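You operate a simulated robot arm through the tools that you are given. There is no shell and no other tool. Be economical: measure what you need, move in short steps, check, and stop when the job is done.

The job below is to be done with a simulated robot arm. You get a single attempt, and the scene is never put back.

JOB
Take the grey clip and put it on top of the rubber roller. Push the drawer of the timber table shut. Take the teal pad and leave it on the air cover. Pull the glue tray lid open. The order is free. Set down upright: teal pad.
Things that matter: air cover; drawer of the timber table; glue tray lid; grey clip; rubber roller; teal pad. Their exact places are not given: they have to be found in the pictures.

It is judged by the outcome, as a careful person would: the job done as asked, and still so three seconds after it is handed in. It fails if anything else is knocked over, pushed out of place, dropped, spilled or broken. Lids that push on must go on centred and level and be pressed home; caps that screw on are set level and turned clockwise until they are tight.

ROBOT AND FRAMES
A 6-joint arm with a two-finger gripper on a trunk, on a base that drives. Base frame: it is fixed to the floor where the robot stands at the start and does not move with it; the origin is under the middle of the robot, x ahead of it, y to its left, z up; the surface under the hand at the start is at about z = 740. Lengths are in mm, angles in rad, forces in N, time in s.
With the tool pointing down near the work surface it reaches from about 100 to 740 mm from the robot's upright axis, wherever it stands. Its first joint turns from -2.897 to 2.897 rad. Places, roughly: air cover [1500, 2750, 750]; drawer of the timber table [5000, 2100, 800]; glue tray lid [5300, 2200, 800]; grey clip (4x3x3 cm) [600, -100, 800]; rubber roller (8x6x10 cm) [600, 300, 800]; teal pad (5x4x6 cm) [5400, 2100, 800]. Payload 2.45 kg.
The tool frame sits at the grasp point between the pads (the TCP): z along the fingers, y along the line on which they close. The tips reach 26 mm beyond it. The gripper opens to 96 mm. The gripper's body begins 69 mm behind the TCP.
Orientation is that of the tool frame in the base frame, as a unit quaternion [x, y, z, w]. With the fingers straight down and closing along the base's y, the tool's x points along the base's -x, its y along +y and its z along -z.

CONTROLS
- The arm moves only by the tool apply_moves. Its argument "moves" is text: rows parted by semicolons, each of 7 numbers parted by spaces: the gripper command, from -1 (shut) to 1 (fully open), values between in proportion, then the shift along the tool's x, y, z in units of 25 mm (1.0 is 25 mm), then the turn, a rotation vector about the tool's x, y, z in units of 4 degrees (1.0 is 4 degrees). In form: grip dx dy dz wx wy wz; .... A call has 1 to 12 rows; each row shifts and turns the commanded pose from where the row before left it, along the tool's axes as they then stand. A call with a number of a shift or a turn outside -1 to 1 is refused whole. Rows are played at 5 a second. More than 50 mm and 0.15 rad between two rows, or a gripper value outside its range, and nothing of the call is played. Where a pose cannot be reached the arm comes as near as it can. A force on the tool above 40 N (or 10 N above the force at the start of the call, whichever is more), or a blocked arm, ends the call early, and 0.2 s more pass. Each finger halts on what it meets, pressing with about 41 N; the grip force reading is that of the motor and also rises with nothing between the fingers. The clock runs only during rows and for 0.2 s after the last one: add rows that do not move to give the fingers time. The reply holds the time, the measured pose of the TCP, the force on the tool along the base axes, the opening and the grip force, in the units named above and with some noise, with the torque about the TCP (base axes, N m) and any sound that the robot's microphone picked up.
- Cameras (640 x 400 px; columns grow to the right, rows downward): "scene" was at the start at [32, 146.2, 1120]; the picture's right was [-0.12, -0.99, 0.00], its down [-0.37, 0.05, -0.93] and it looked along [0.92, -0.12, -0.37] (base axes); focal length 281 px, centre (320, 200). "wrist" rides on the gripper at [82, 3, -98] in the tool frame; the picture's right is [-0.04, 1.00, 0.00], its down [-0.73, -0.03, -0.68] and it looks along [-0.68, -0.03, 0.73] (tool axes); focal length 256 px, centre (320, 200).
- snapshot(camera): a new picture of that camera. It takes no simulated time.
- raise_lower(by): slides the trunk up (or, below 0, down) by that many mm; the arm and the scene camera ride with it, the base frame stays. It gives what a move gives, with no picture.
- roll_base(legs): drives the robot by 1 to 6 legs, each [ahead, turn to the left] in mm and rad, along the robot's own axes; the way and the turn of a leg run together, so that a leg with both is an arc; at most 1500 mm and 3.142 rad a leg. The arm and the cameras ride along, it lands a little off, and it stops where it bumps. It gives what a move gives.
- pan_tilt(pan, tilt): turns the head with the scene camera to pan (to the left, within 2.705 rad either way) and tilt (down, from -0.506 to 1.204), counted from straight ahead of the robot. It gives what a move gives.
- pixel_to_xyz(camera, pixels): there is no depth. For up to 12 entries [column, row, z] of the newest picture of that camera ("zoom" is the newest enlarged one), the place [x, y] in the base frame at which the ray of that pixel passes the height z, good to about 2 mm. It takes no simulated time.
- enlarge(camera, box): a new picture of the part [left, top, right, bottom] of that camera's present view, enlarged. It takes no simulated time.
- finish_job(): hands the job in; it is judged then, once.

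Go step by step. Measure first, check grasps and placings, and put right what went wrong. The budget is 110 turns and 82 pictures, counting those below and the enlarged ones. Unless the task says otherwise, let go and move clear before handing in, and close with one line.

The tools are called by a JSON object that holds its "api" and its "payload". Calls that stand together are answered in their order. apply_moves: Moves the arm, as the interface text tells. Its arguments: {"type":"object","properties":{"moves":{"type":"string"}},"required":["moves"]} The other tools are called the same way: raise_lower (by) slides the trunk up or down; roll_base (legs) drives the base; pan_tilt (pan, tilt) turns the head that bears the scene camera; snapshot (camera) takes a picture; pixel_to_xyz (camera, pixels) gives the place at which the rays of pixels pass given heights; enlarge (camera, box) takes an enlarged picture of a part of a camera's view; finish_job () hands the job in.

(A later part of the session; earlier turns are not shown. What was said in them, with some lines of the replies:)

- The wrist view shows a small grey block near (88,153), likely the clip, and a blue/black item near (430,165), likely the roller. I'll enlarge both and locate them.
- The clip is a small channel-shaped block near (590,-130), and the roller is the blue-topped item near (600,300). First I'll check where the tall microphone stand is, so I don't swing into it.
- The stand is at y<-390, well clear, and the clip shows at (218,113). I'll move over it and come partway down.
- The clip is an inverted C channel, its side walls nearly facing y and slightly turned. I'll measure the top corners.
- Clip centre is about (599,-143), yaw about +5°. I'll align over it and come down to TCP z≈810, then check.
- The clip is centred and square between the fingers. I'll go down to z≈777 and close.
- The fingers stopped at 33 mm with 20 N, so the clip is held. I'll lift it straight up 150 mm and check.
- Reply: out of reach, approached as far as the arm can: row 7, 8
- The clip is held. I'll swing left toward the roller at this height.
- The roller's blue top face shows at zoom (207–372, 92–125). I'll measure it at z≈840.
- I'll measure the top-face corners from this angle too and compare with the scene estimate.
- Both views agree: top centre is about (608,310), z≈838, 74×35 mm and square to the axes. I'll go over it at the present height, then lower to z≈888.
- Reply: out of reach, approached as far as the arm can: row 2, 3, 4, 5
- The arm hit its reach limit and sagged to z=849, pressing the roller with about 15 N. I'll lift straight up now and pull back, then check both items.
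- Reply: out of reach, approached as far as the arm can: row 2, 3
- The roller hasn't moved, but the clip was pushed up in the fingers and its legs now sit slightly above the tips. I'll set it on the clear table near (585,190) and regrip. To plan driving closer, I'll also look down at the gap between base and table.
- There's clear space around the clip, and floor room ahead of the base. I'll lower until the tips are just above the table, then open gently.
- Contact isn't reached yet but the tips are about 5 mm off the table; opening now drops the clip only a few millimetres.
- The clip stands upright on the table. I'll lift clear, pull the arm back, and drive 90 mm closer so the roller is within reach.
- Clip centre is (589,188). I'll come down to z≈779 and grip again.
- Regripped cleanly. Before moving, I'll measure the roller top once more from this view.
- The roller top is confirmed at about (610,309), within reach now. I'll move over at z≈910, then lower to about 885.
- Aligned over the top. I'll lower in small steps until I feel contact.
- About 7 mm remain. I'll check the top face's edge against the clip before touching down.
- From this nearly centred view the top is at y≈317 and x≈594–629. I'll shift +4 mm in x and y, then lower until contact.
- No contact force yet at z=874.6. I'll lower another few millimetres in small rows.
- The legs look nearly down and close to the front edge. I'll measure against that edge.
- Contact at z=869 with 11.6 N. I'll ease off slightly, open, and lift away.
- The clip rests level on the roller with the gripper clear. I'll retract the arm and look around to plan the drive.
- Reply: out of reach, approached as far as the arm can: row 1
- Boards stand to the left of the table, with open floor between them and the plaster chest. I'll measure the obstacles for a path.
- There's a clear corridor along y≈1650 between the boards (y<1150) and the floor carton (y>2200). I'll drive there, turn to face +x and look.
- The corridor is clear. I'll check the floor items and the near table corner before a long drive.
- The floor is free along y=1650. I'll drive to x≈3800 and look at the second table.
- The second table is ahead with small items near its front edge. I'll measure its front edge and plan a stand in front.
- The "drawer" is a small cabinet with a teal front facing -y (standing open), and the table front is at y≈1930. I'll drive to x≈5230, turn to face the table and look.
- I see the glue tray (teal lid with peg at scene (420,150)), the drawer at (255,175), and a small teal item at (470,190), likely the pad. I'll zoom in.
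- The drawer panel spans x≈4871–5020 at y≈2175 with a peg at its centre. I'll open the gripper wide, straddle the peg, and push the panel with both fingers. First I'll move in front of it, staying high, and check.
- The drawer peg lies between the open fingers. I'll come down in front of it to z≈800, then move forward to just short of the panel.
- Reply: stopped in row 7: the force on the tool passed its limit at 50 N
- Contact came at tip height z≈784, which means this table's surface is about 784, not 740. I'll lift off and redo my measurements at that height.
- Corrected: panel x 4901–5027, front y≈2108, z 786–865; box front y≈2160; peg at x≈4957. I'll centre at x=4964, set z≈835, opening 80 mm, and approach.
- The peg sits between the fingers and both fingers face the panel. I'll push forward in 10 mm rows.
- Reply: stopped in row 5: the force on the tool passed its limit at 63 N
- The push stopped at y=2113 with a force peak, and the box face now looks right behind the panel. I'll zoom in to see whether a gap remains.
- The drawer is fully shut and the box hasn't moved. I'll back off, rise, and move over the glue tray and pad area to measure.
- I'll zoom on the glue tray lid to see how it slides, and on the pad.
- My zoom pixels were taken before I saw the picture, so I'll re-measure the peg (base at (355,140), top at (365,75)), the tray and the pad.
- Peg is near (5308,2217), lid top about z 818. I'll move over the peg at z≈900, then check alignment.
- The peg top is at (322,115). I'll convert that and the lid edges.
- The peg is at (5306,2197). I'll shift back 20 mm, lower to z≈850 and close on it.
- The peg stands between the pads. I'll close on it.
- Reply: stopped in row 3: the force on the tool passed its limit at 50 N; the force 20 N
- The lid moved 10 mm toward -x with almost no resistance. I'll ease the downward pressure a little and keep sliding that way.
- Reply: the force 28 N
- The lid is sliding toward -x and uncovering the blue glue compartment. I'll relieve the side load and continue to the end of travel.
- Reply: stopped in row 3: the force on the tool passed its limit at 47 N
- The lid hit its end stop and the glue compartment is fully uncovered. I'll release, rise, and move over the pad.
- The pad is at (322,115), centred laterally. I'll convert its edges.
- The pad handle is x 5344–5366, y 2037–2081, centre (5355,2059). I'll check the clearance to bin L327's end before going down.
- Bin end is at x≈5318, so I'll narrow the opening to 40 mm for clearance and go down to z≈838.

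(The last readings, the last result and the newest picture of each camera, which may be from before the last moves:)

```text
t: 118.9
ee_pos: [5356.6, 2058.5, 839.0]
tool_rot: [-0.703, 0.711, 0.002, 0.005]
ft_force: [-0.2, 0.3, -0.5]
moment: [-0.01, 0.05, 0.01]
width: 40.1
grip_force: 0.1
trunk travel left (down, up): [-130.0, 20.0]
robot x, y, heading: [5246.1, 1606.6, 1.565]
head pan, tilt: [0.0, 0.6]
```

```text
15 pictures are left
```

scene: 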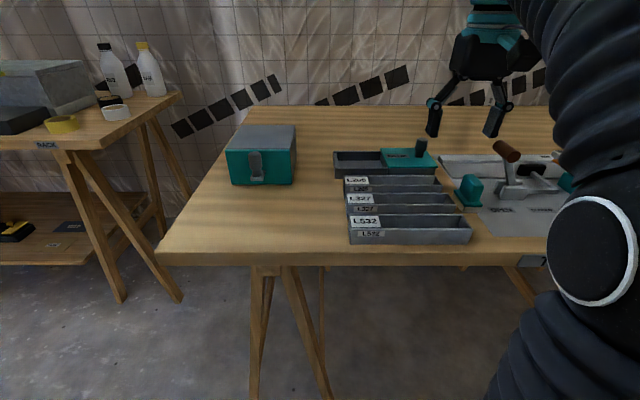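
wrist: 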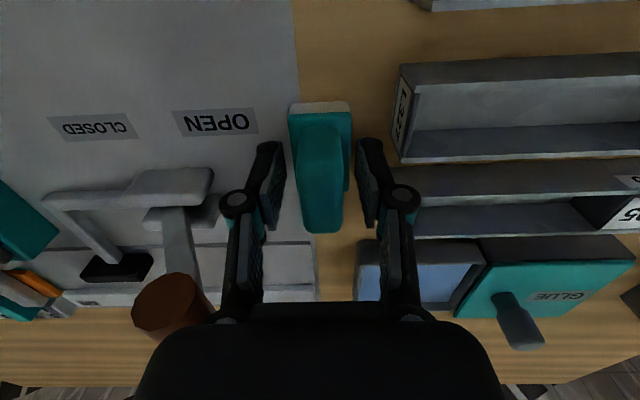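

The handle stands centred between the pads. I'll close and lift.

{"api": "apply_moves", "payload": {"moves": "-1 0 0 0 0 0 0;-1 0 0 0 0 0 0;-1 0 0 0 0 0 0;-1 0 0 0 0 0 0"}}

{"api": "apply_moves", "payload": {"moves": "-1 0 0 -0.4 0 0 0;-1 0 0 -1 0 0 0;-1 0 0 -1 0 0 0;-1 0 0 -1 0 0 0;-1 0.5 0 -1 0 0 0;-1 0 0 0 0 0 0"}}

{"api": "snapshot", "payload": {"camera": "wrist"}}

```text
t: 119.9
ee_pos: [5355.7, 2057.4, 840.1]
tool_rot: [-0.704, 0.71, 0.001, 0.006]
ft_force: [0.3, 0.9, 1.9]
moment: [-0.04, 0.01, -0.01]
width: 30.8
grip_force: 40.7
trunk travel left (down, up): [-130.0, 20.0]
robot x, y, heading: [5246.5, 1608.2, 1.566]
head pan, tilt: [0.0, 0.6]
```

```text
t: 121.3
ee_pos: [5355.7, 2045.5, 949.2]
tool_rot: [-0.705, 0.71, 0.001, 0.005]
ft_force: [0.1, -0.4, 0.2]
moment: [-0.03, -0.03, 0.0]
width: 30.8
grip_force: 40.9
trunk travel left (down, up): [-130.0, 20.0]
robot x, y, heading: [5248.5, 1605.4, 1.564]
head pan, tilt: [0.0, 0.6]
```

```text
14 pictures are left
```

wrist: 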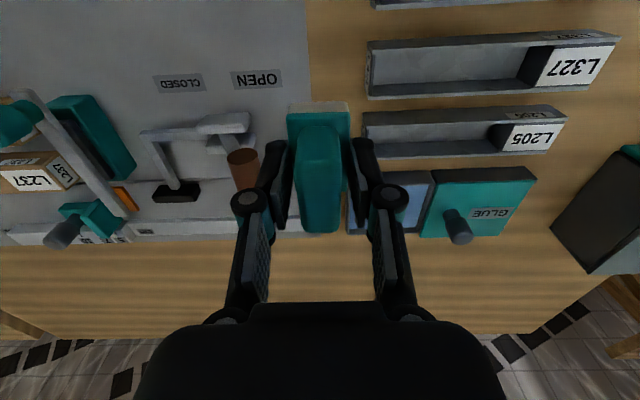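

The pad is held firmly (31 mm, 41 N). I'll tuck the arm back, then drive west along the corridor to x≈1540 and face the chest.

{"api": "apply_moves", "payload": {"moves": "-1 1 0.6 0 0 0 0;-1 1 0.6 0 0 0 0;-1 1 0.6 0 0 0 0;-1 1 0.6 0 0 0 0;-1 0.6 0.6 0 0 0 0;-1 0 0 0 0 0 0"}}

{"api": "roll_base", "payload": {"legs": [[0, 1.575], [1500, 0], [1500, 0], [700, 0], [0, -1.571]]}}

{"api": "pan_tilt", "payload": {"pan": 0, "tilt": 0.45}}

{"api": "snapshot", "payload": {"camera": "scene"}}

```text
t: 122.7
ee_pos: [5278.2, 1928.6, 946.8]
tool_rot: [-0.704, 0.71, 0.001, 0.005]
ft_force: [0.7, 0.8, -0.4]
moment: [-0.03, -0.01, -0.01]
width: 30.6
grip_force: 41.4
trunk travel left (down, up): [-130.0, 20.0]
robot x, y, heading: [5245.9, 1606.3, 1.564]
head pan, tilt: [0.0, 0.6]
```

```text
t: 148.3
ee_pos: [1548.2, 1970.1, 947.7]
tool_rot: [-0.705, 0.71, 0.002, 0.004]
ft_force: [0.7, -1.0, 0.6]
moment: [0.01, 0.01, -0.02]
width: 30.8
grip_force: 40.9
trunk travel left (down, up): [-130.0, 20.0]
robot x, y, heading: [1519.0, 1653.4, 1.564]
head pan, tilt: [0.0, 0.6]
```

```text
t: 149.0
ee_pos: [1548.2, 1970.4, 946.0]
tool_rot: [-0.704, 0.71, 0.001, 0.005]
ft_force: [0.0, 0.8, -1.4]
moment: [-0.01, 0.0, 0.01]
width: 31.2
grip_force: 40.8
trunk travel left (down, up): [-130.0, 20.0]
robot x, y, heading: [1515.9, 1651.2, 1.561]
head pan, tilt: [0.0, 0.45]
```

```text
13 pictures are left
```

scene: 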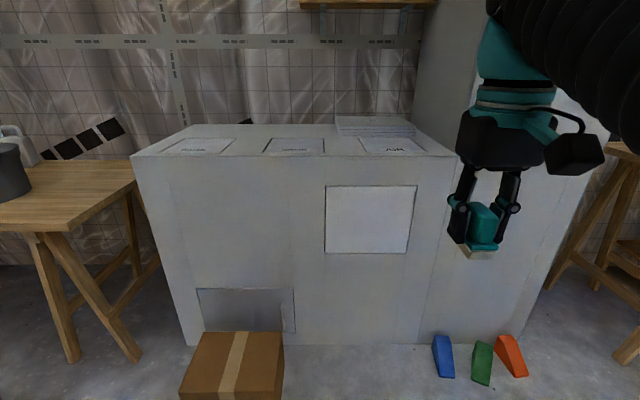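

The chest has three labelled plates on top; the right one seems to read "AIR". I'll zoom to read them.

{"api": "enlarge", "payload": {"camera": "scene", "box": [140, 105, 450, 175]}}

{"api": "pixel_to_xyz", "payload": {"camera": "scene", "pixels": [[358, 138, 750], [428, 153, 750], [392, 146, 750], [392, 146, 800], [193, 340, 0], [430, 345, 0], [285, 365, 0], [435, 375, 0], [145, 157, 750], [455, 155, 750], [415, 120, 750], [280, 335, 150]]}}

```text
2.06 times, centred on (295, 140) of scene
```

zoom: 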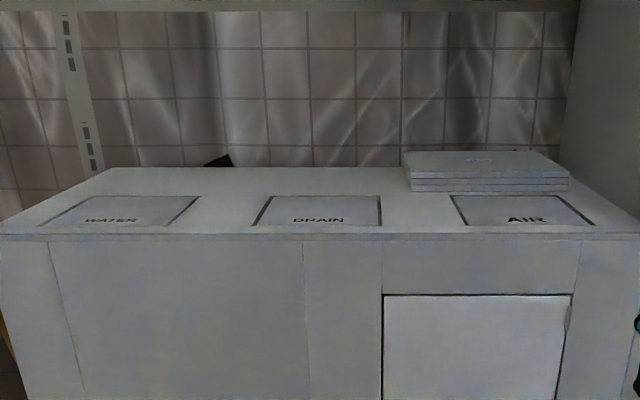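

```text
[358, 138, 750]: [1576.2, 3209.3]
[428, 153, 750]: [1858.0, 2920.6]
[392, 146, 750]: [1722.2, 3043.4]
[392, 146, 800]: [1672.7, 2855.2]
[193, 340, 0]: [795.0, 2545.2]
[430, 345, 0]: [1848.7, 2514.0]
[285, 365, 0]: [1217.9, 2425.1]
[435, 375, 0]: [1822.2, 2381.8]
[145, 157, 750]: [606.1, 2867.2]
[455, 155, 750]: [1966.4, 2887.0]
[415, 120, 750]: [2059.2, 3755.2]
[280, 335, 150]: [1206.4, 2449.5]
```

The right plate reads AIR; the chest top works out at about z 855. I'll raise the trunk, then drive closer with a slight shift right to stay clear of the carton and the wedges.

{"api": "raise_lower", "payload": {"by": 20}}

{"api": "roll_base", "payload": {"legs": [[0, -0.15], [440, 0], [0, 0.158]]}}

{"api": "snapshot", "payload": {"camera": "wrist"}}

{"api": "snapshot", "payload": {"camera": "scene"}}

```text
t: 149.7
ee_pos: [1548.4, 1970.5, 966.4]
tool_rot: [-0.704, 0.71, 0.001, 0.005]
ft_force: [-0.1, 0.3, -0.4]
moment: [0.0, -0.01, 0.0]
width: 31.0
grip_force: 41.3
trunk travel left (down, up): [-150.0, 0.0]
robot x, y, heading: [1512.5, 1651.1, 1.563]
head pan, tilt: [0.0, 0.45]
```

```text
t: 153.7
ee_pos: [1620.3, 2403.9, 966.2]
tool_rot: [-0.703, 0.711, 0.001, 0.005]
ft_force: [0.1, -0.3, -1.0]
moment: [0.02, -0.03, -0.03]
width: 31.2
grip_force: 41.0
trunk travel left (down, up): [-150.0, 0.0]
robot x, y, heading: [1588.2, 2082.1, 1.56]
head pan, tilt: [0.0, 0.45]
```

```text
11 pictures are left
```

wrist: 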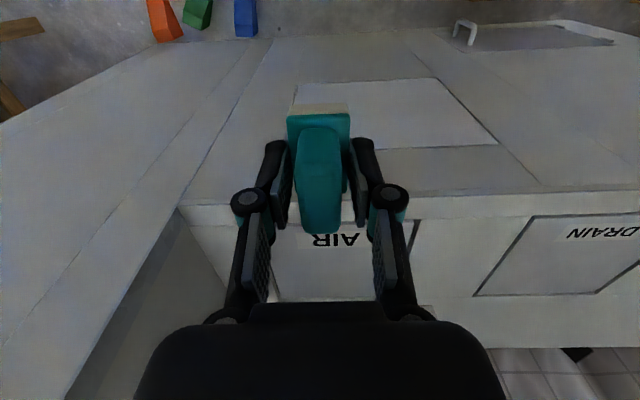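

```text
10 pictures are left
```

scene: 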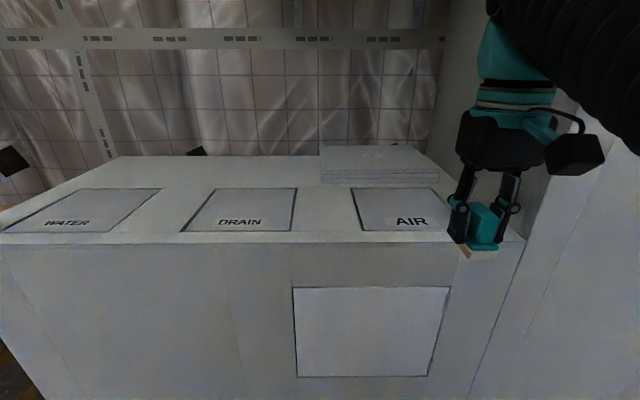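

AIR text appears at scene (411,221) and wrist (336,240); intersecting those two rays will give the cover's height and place.

{"api": "pixel_to_xyz", "payload": {"camera": "scene", "pixels": [[411, 221, 750], [411, 221, 850], [352, 188, 800], [430, 188, 800], [362, 230, 800], [455, 232, 800], [400, 242, 800], [400, 210, 800]]}}

{"api": "pixel_to_xyz", "payload": {"camera": "wrist", "pixels": [[336, 240, 750], [336, 240, 850], [420, 220, 800], [407, 300, 800], [300, 200, 800], [475, 295, 800], [535, 217, 800]]}}

```text
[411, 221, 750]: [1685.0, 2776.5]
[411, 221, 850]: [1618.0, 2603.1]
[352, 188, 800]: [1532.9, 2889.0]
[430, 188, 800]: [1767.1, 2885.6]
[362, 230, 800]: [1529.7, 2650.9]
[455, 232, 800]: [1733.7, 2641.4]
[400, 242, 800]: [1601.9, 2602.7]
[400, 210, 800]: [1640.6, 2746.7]
```

```text
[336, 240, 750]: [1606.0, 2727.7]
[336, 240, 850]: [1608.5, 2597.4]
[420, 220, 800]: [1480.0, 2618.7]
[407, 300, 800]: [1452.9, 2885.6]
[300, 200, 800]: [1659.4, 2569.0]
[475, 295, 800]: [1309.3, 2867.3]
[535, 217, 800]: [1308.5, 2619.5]
```

The AIR cover spans x≈1513–1707, y≈2553–2752 at z≈860, centre (1610,2652). I'll carry the pad over its centre at z≈945.

{"api": "apply_moves", "payload": {"moves": "-1 -0.9 0.1 0 0 0 0;-1 -0.9 0.1 0 0 0 0;-1 -0.9 0.1 0 0 0 0;-1 -0.9 0.1 0 0 0 0;-1 -0.9 0 0 0 0 0;-1 -0.9 0 0 0 0 0;-1 -0.9 0 0.2 0 0 0;-1 -0.9 0 0.2 0 0 0;-1 -0.9 0 0.2 0 0 0;-1 -0.9 0 0.2 0 0 0;-1 -0.8 0 0 0 0 0;-1 0 0 0 0 0 0"}}

{"api": "snapshot", "payload": {"camera": "wrist"}}

{"api": "snapshot", "payload": {"camera": "scene"}}

```text
t: 156.3
ee_pos: [1613.4, 2650.9, 948.9]
tool_rot: [-0.703, 0.712, 0.002, 0.005]
ft_force: [0.3, 0.1, -0.9]
moment: [-0.01, 0.04, -0.01]
width: 30.7
grip_force: 41.1
trunk travel left (down, up): [-150.0, 0.0]
robot x, y, heading: [1586.8, 2080.9, 1.563]
head pan, tilt: [0.0, 0.45]
```

```text
9 pictures are left
```

wrist: 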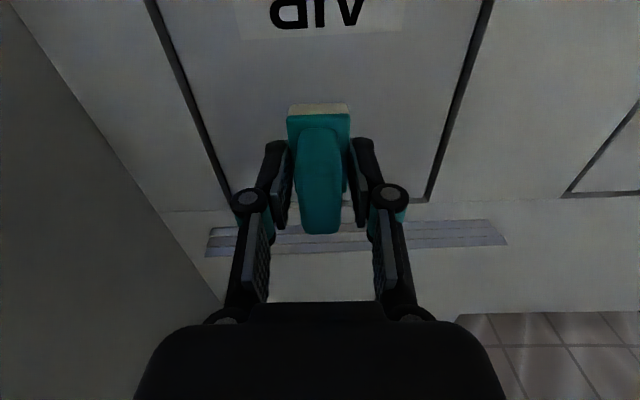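

```text
8 pictures are left
```

scene: 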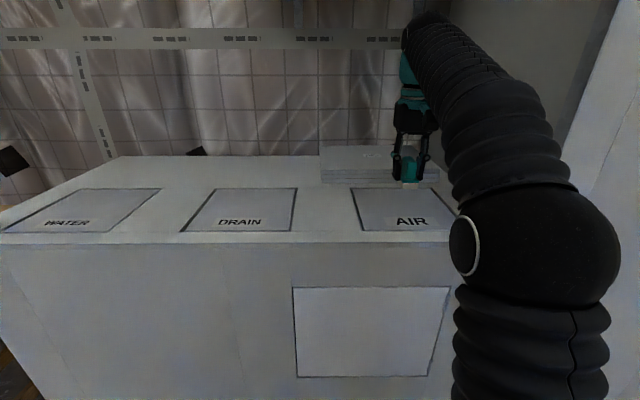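

The pad is over the plate between its side seams. I'll check the plate's back edge and seams from this view.

{"api": "pixel_to_xyz", "payload": {"camera": "wrist", "pixels": [[228, 197, 860], [428, 200, 860], [320, 20, 860], [320, 105, 860], [320, 105, 890]]}}

{"api": "apply_moves", "payload": {"moves": "-1 0 0 0.5 0 0 0;-1 0 0 0.3 0 0 0;-1 0 0 0 0 0 0"}}

```text
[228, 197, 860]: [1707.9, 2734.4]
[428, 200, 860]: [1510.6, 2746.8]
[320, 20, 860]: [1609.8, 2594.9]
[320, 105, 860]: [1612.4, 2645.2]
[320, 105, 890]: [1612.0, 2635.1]
```

```text
t: 157.1
ee_pos: [1613.8, 2651.8, 929.2]
tool_rot: [-0.703, 0.711, 0.001, 0.004]
ft_force: [-0.1, -0.3, -0.4]
moment: [-0.01, 0.01, 0.03]
width: 31.3
grip_force: 41.0
trunk travel left (down, up): [-150.0, 0.0]
robot x, y, heading: [1590.4, 2084.2, 1.56]
head pan, tilt: [0.0, 0.45]
```

Centred on the cover. I'll lower slowly to find contact (expected near z≈916).

{"api": "apply_moves", "payload": {"moves": "-1 0 0 0.12 0 0 0;-1 0 0 0.12 0 0 0;-1 0 0 0.08 0 0 0;-1 0 0 0 0 0 0"}}

{"api": "apply_moves", "payload": {"moves": "-1 0 0 0.08 0 0 0;-1 0 0 0.06 0 0 0;-1 0 0 0 0 0 0"}}

```text
t: 158.1
ee_pos: [1613.4, 2649.7, 919.8]
tool_rot: [-0.703, 0.711, 0.002, 0.005]
ft_force: [0.8, -0.7, -0.8]
moment: [0.01, -0.03, 0.04]
width: 30.9
grip_force: 40.7
trunk travel left (down, up): [-150.0, 0.0]
robot x, y, heading: [1584.4, 2083.3, 1.563]
head pan, tilt: [0.0, 0.45]
```

```text
t: 158.9
ee_pos: [1614.5, 2649.1, 916.3]
tool_rot: [-0.703, 0.712, 0.001, 0.006]
ft_force: [0.8, -0.2, -1.3]
moment: [0.0, 0.0, -0.02]
width: 31.2
grip_force: 40.6
trunk travel left (down, up): [-150.0, 0.0]
robot x, y, heading: [1585.4, 2084.6, 1.563]
head pan, tilt: [0.0, 0.45]
```

No contact yet at 916. I'll continue in small steps.

{"api": "apply_moves", "payload": {"moves": "-1 0 0 0.06 0 0 0;-1 0 0 0.06 0 0 0;-1 0 0 0 0 0 0"}}

{"api": "enlarge", "payload": {"camera": "scene", "box": [350, 130, 470, 230]}}

```text
t: 159.7
ee_pos: [1614.8, 2651.4, 914.2]
tool_rot: [-0.703, 0.711, 0.001, 0.005]
ft_force: [-0.2, -1.0, -1.3]
moment: [0.0, -0.02, 0.0]
width: 30.9
grip_force: 41.4
trunk travel left (down, up): [-150.0, 0.0]
robot x, y, heading: [1589.8, 2086.0, 1.563]
head pan, tilt: [0.0, 0.45]
```

```text
4.00 times, centred on (410, 180) of scene
```

zoom: 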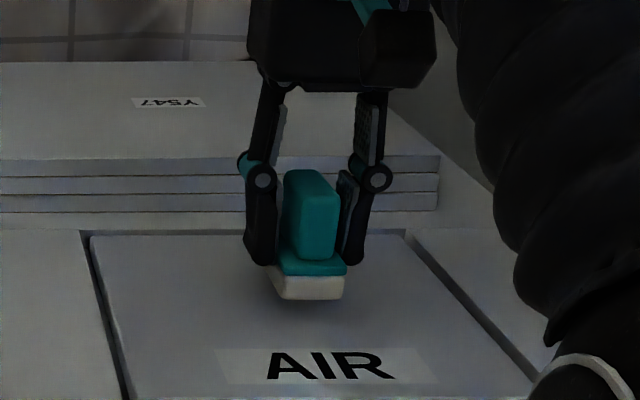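

A shadow gap is still visible below the pad base. Lowering further.

{"api": "apply_moves", "payload": {"moves": "-1 0 0 0.08 0 0 0;-1 0 0 0.08 0 0 0;-1 0 0 0.06 0 0 0;-1 0 0 0 0 0 0"}}

{"api": "apply_moves", "payload": {"moves": "-1 0 0 0.06 0 0 0;-1 0 0 0.06 0 0 0;-1 0 0 0 0 0 0"}}

```text
t: 160.7
ee_pos: [1614.2, 2650.3, 908.5]
tool_rot: [-0.703, 0.711, 0.001, 0.006]
ft_force: [0.5, -0.5, -1.1]
moment: [0.0, 0.01, 0.01]
width: 31.1
grip_force: 40.9
trunk travel left (down, up): [-150.0, 0.0]
robot x, y, heading: [1592.6, 2080.7, 1.564]
head pan, tilt: [0.0, 0.45]
```

```text
t: 161.5
ee_pos: [1615.2, 2649.7, 907.3]
tool_rot: [-0.702, 0.712, 0.001, 0.005]
ft_force: [1.0, 0.3, -0.8]
moment: [0.01, 0.02, 0.01]
width: 30.8
grip_force: 40.9
trunk travel left (down, up): [-150.0, 0.0]
robot x, y, heading: [1584.3, 2084.3, 1.566]
head pan, tilt: [0.0, 0.45]
```

Still free at 907. I'll continue with small steps; the force limit guards against pressing.

{"api": "apply_moves", "payload": {"moves": "-1 0 0 0.06 0 0 0;-1 0 0 0.06 0 0 0;-1 0 0 0 0 0 0"}}

{"api": "enlarge", "payload": {"camera": "scene", "box": [370, 160, 450, 210]}}

```text
t: 162.3
ee_pos: [1614.4, 2650.4, 903.0]
tool_rot: [-0.703, 0.711, 0.001, 0.005]
ft_force: [-0.1, 0.9, -0.7]
moment: [0.0, -0.05, 0.0]
width: 30.8
grip_force: 41.0
trunk travel left (down, up): [-150.0, 0.0]
robot x, y, heading: [1588.2, 2079.7, 1.564]
head pan, tilt: [0.0, 0.45]
```

```text
8.00 times, centred on (410, 185) of scene
```

zoom: 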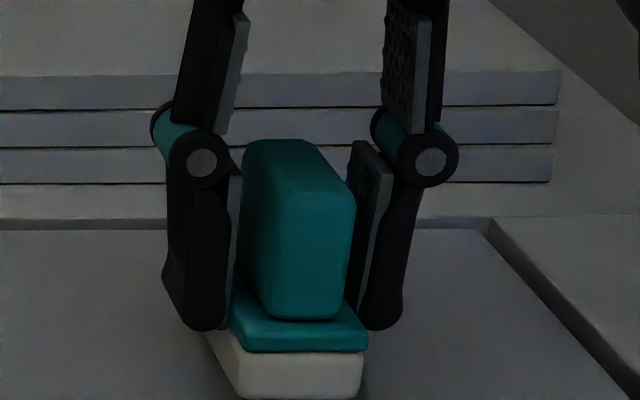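

The tips hold the pad's teal plate, and it still hangs slightly above the cover. Continuing down.

{"api": "apply_moves", "payload": {"moves": "-1 0 0 0.06 0 0 0;-1 0 0 0.06 0 0 0;-1 0 0 0 0 0 0"}}

{"api": "apply_moves", "payload": {"moves": "-1 0 0 0.06 0 0 0;-1 0 0 0.06 0 0 0;-1 0 0 0 0 0 0"}}

```text
t: 163.1
ee_pos: [1614.1, 2649.9, 900.4]
tool_rot: [-0.703, 0.712, 0.001, 0.005]
ft_force: [-0.1, 0.5, 0.0]
moment: [0.0, 0.02, -0.03]
width: 30.9
grip_force: 40.6
trunk travel left (down, up): [-150.0, 0.0]
robot x, y, heading: [1587.5, 2083.3, 1.565]
head pan, tilt: [0.0, 0.45]
```

```text
t: 163.9
ee_pos: [1613.7, 2649.9, 899.2]
tool_rot: [-0.702, 0.712, 0.002, 0.006]
ft_force: [1.2, 1.1, 12.9]
moment: [-0.15, 0.1, -0.01]
width: 30.7
grip_force: 41.1
trunk travel left (down, up): [-150.0, 0.0]
robot x, y, heading: [1588.6, 2083.6, 1.56]
head pan, tilt: [0.0, 0.45]
```

Contact at z≈899 with about 13 N. I'll ease off slightly, open, and rise straight up.

{"api": "apply_moves", "payload": {"moves": "-1 0 0 -0.04 0 0 0;-0.3 0 0 0 0 0 0;-0.15 0 0 0 0 0 0;0.1 0 0 0 0 0 0;0.1 0 0 0 0 0 0;0.1 0 0 -0.4 0 0 0;0.1 0 0 -0.8 0 0 0;0.1 0 0 -0.8 0 0 0;0.1 0.8 0 -0.2 0 0 0;0.1 1 0 0 0 0 0;0.1 1 0 0 0 0 0;0.1 1 0 0 0 0 0"}}

{"api": "enlarge", "payload": {"camera": "scene", "box": [350, 140, 470, 230]}}

{"api": "snapshot", "payload": {"camera": "wrist"}}

```text
t: 166.5
ee_pos: [1614.1, 2555.3, 951.7]
tool_rot: [-0.703, 0.711, 0.001, 0.004]
ft_force: [-0.2, 1.0, -1.1]
moment: [-0.03, -0.01, -0.02]
width: 53.1
grip_force: 0.1
trunk travel left (down, up): [-150.0, 0.0]
robot x, y, heading: [1586.5, 2081.4, 1.561]
head pan, tilt: [0.0, 0.45]
```

```text
4.44 times, centred on (410, 185) of scene
```

zoom: 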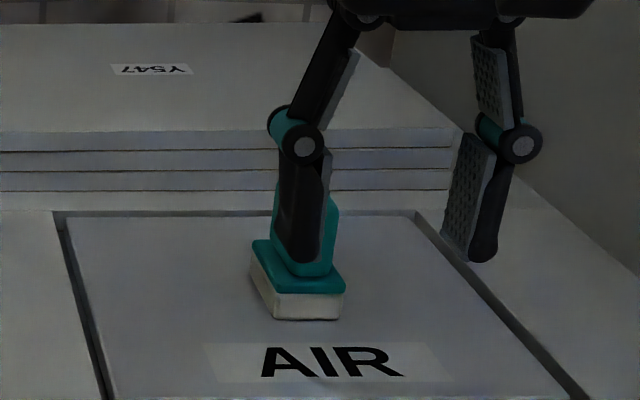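

```text
4 pictures are left
```

wrist: 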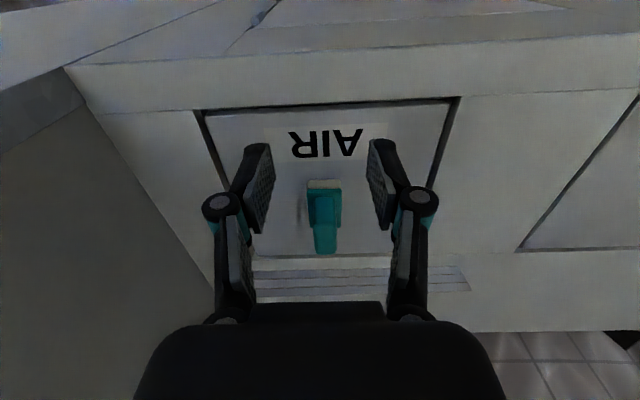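

The pad stands upright on the AIR cover with the gripper well clear. The clip is on the roller, the drawer is shut and the lid is open, so I'm handing in.

{"api": "finish_job", "payload": {}}

```text
The job is handed in.
```

All four tasks are done and the job is handed in: the grey clip is on the rubber roller, the timber table drawer is shut, the glue tray lid is open, and the teal pad is upright on the air cover.
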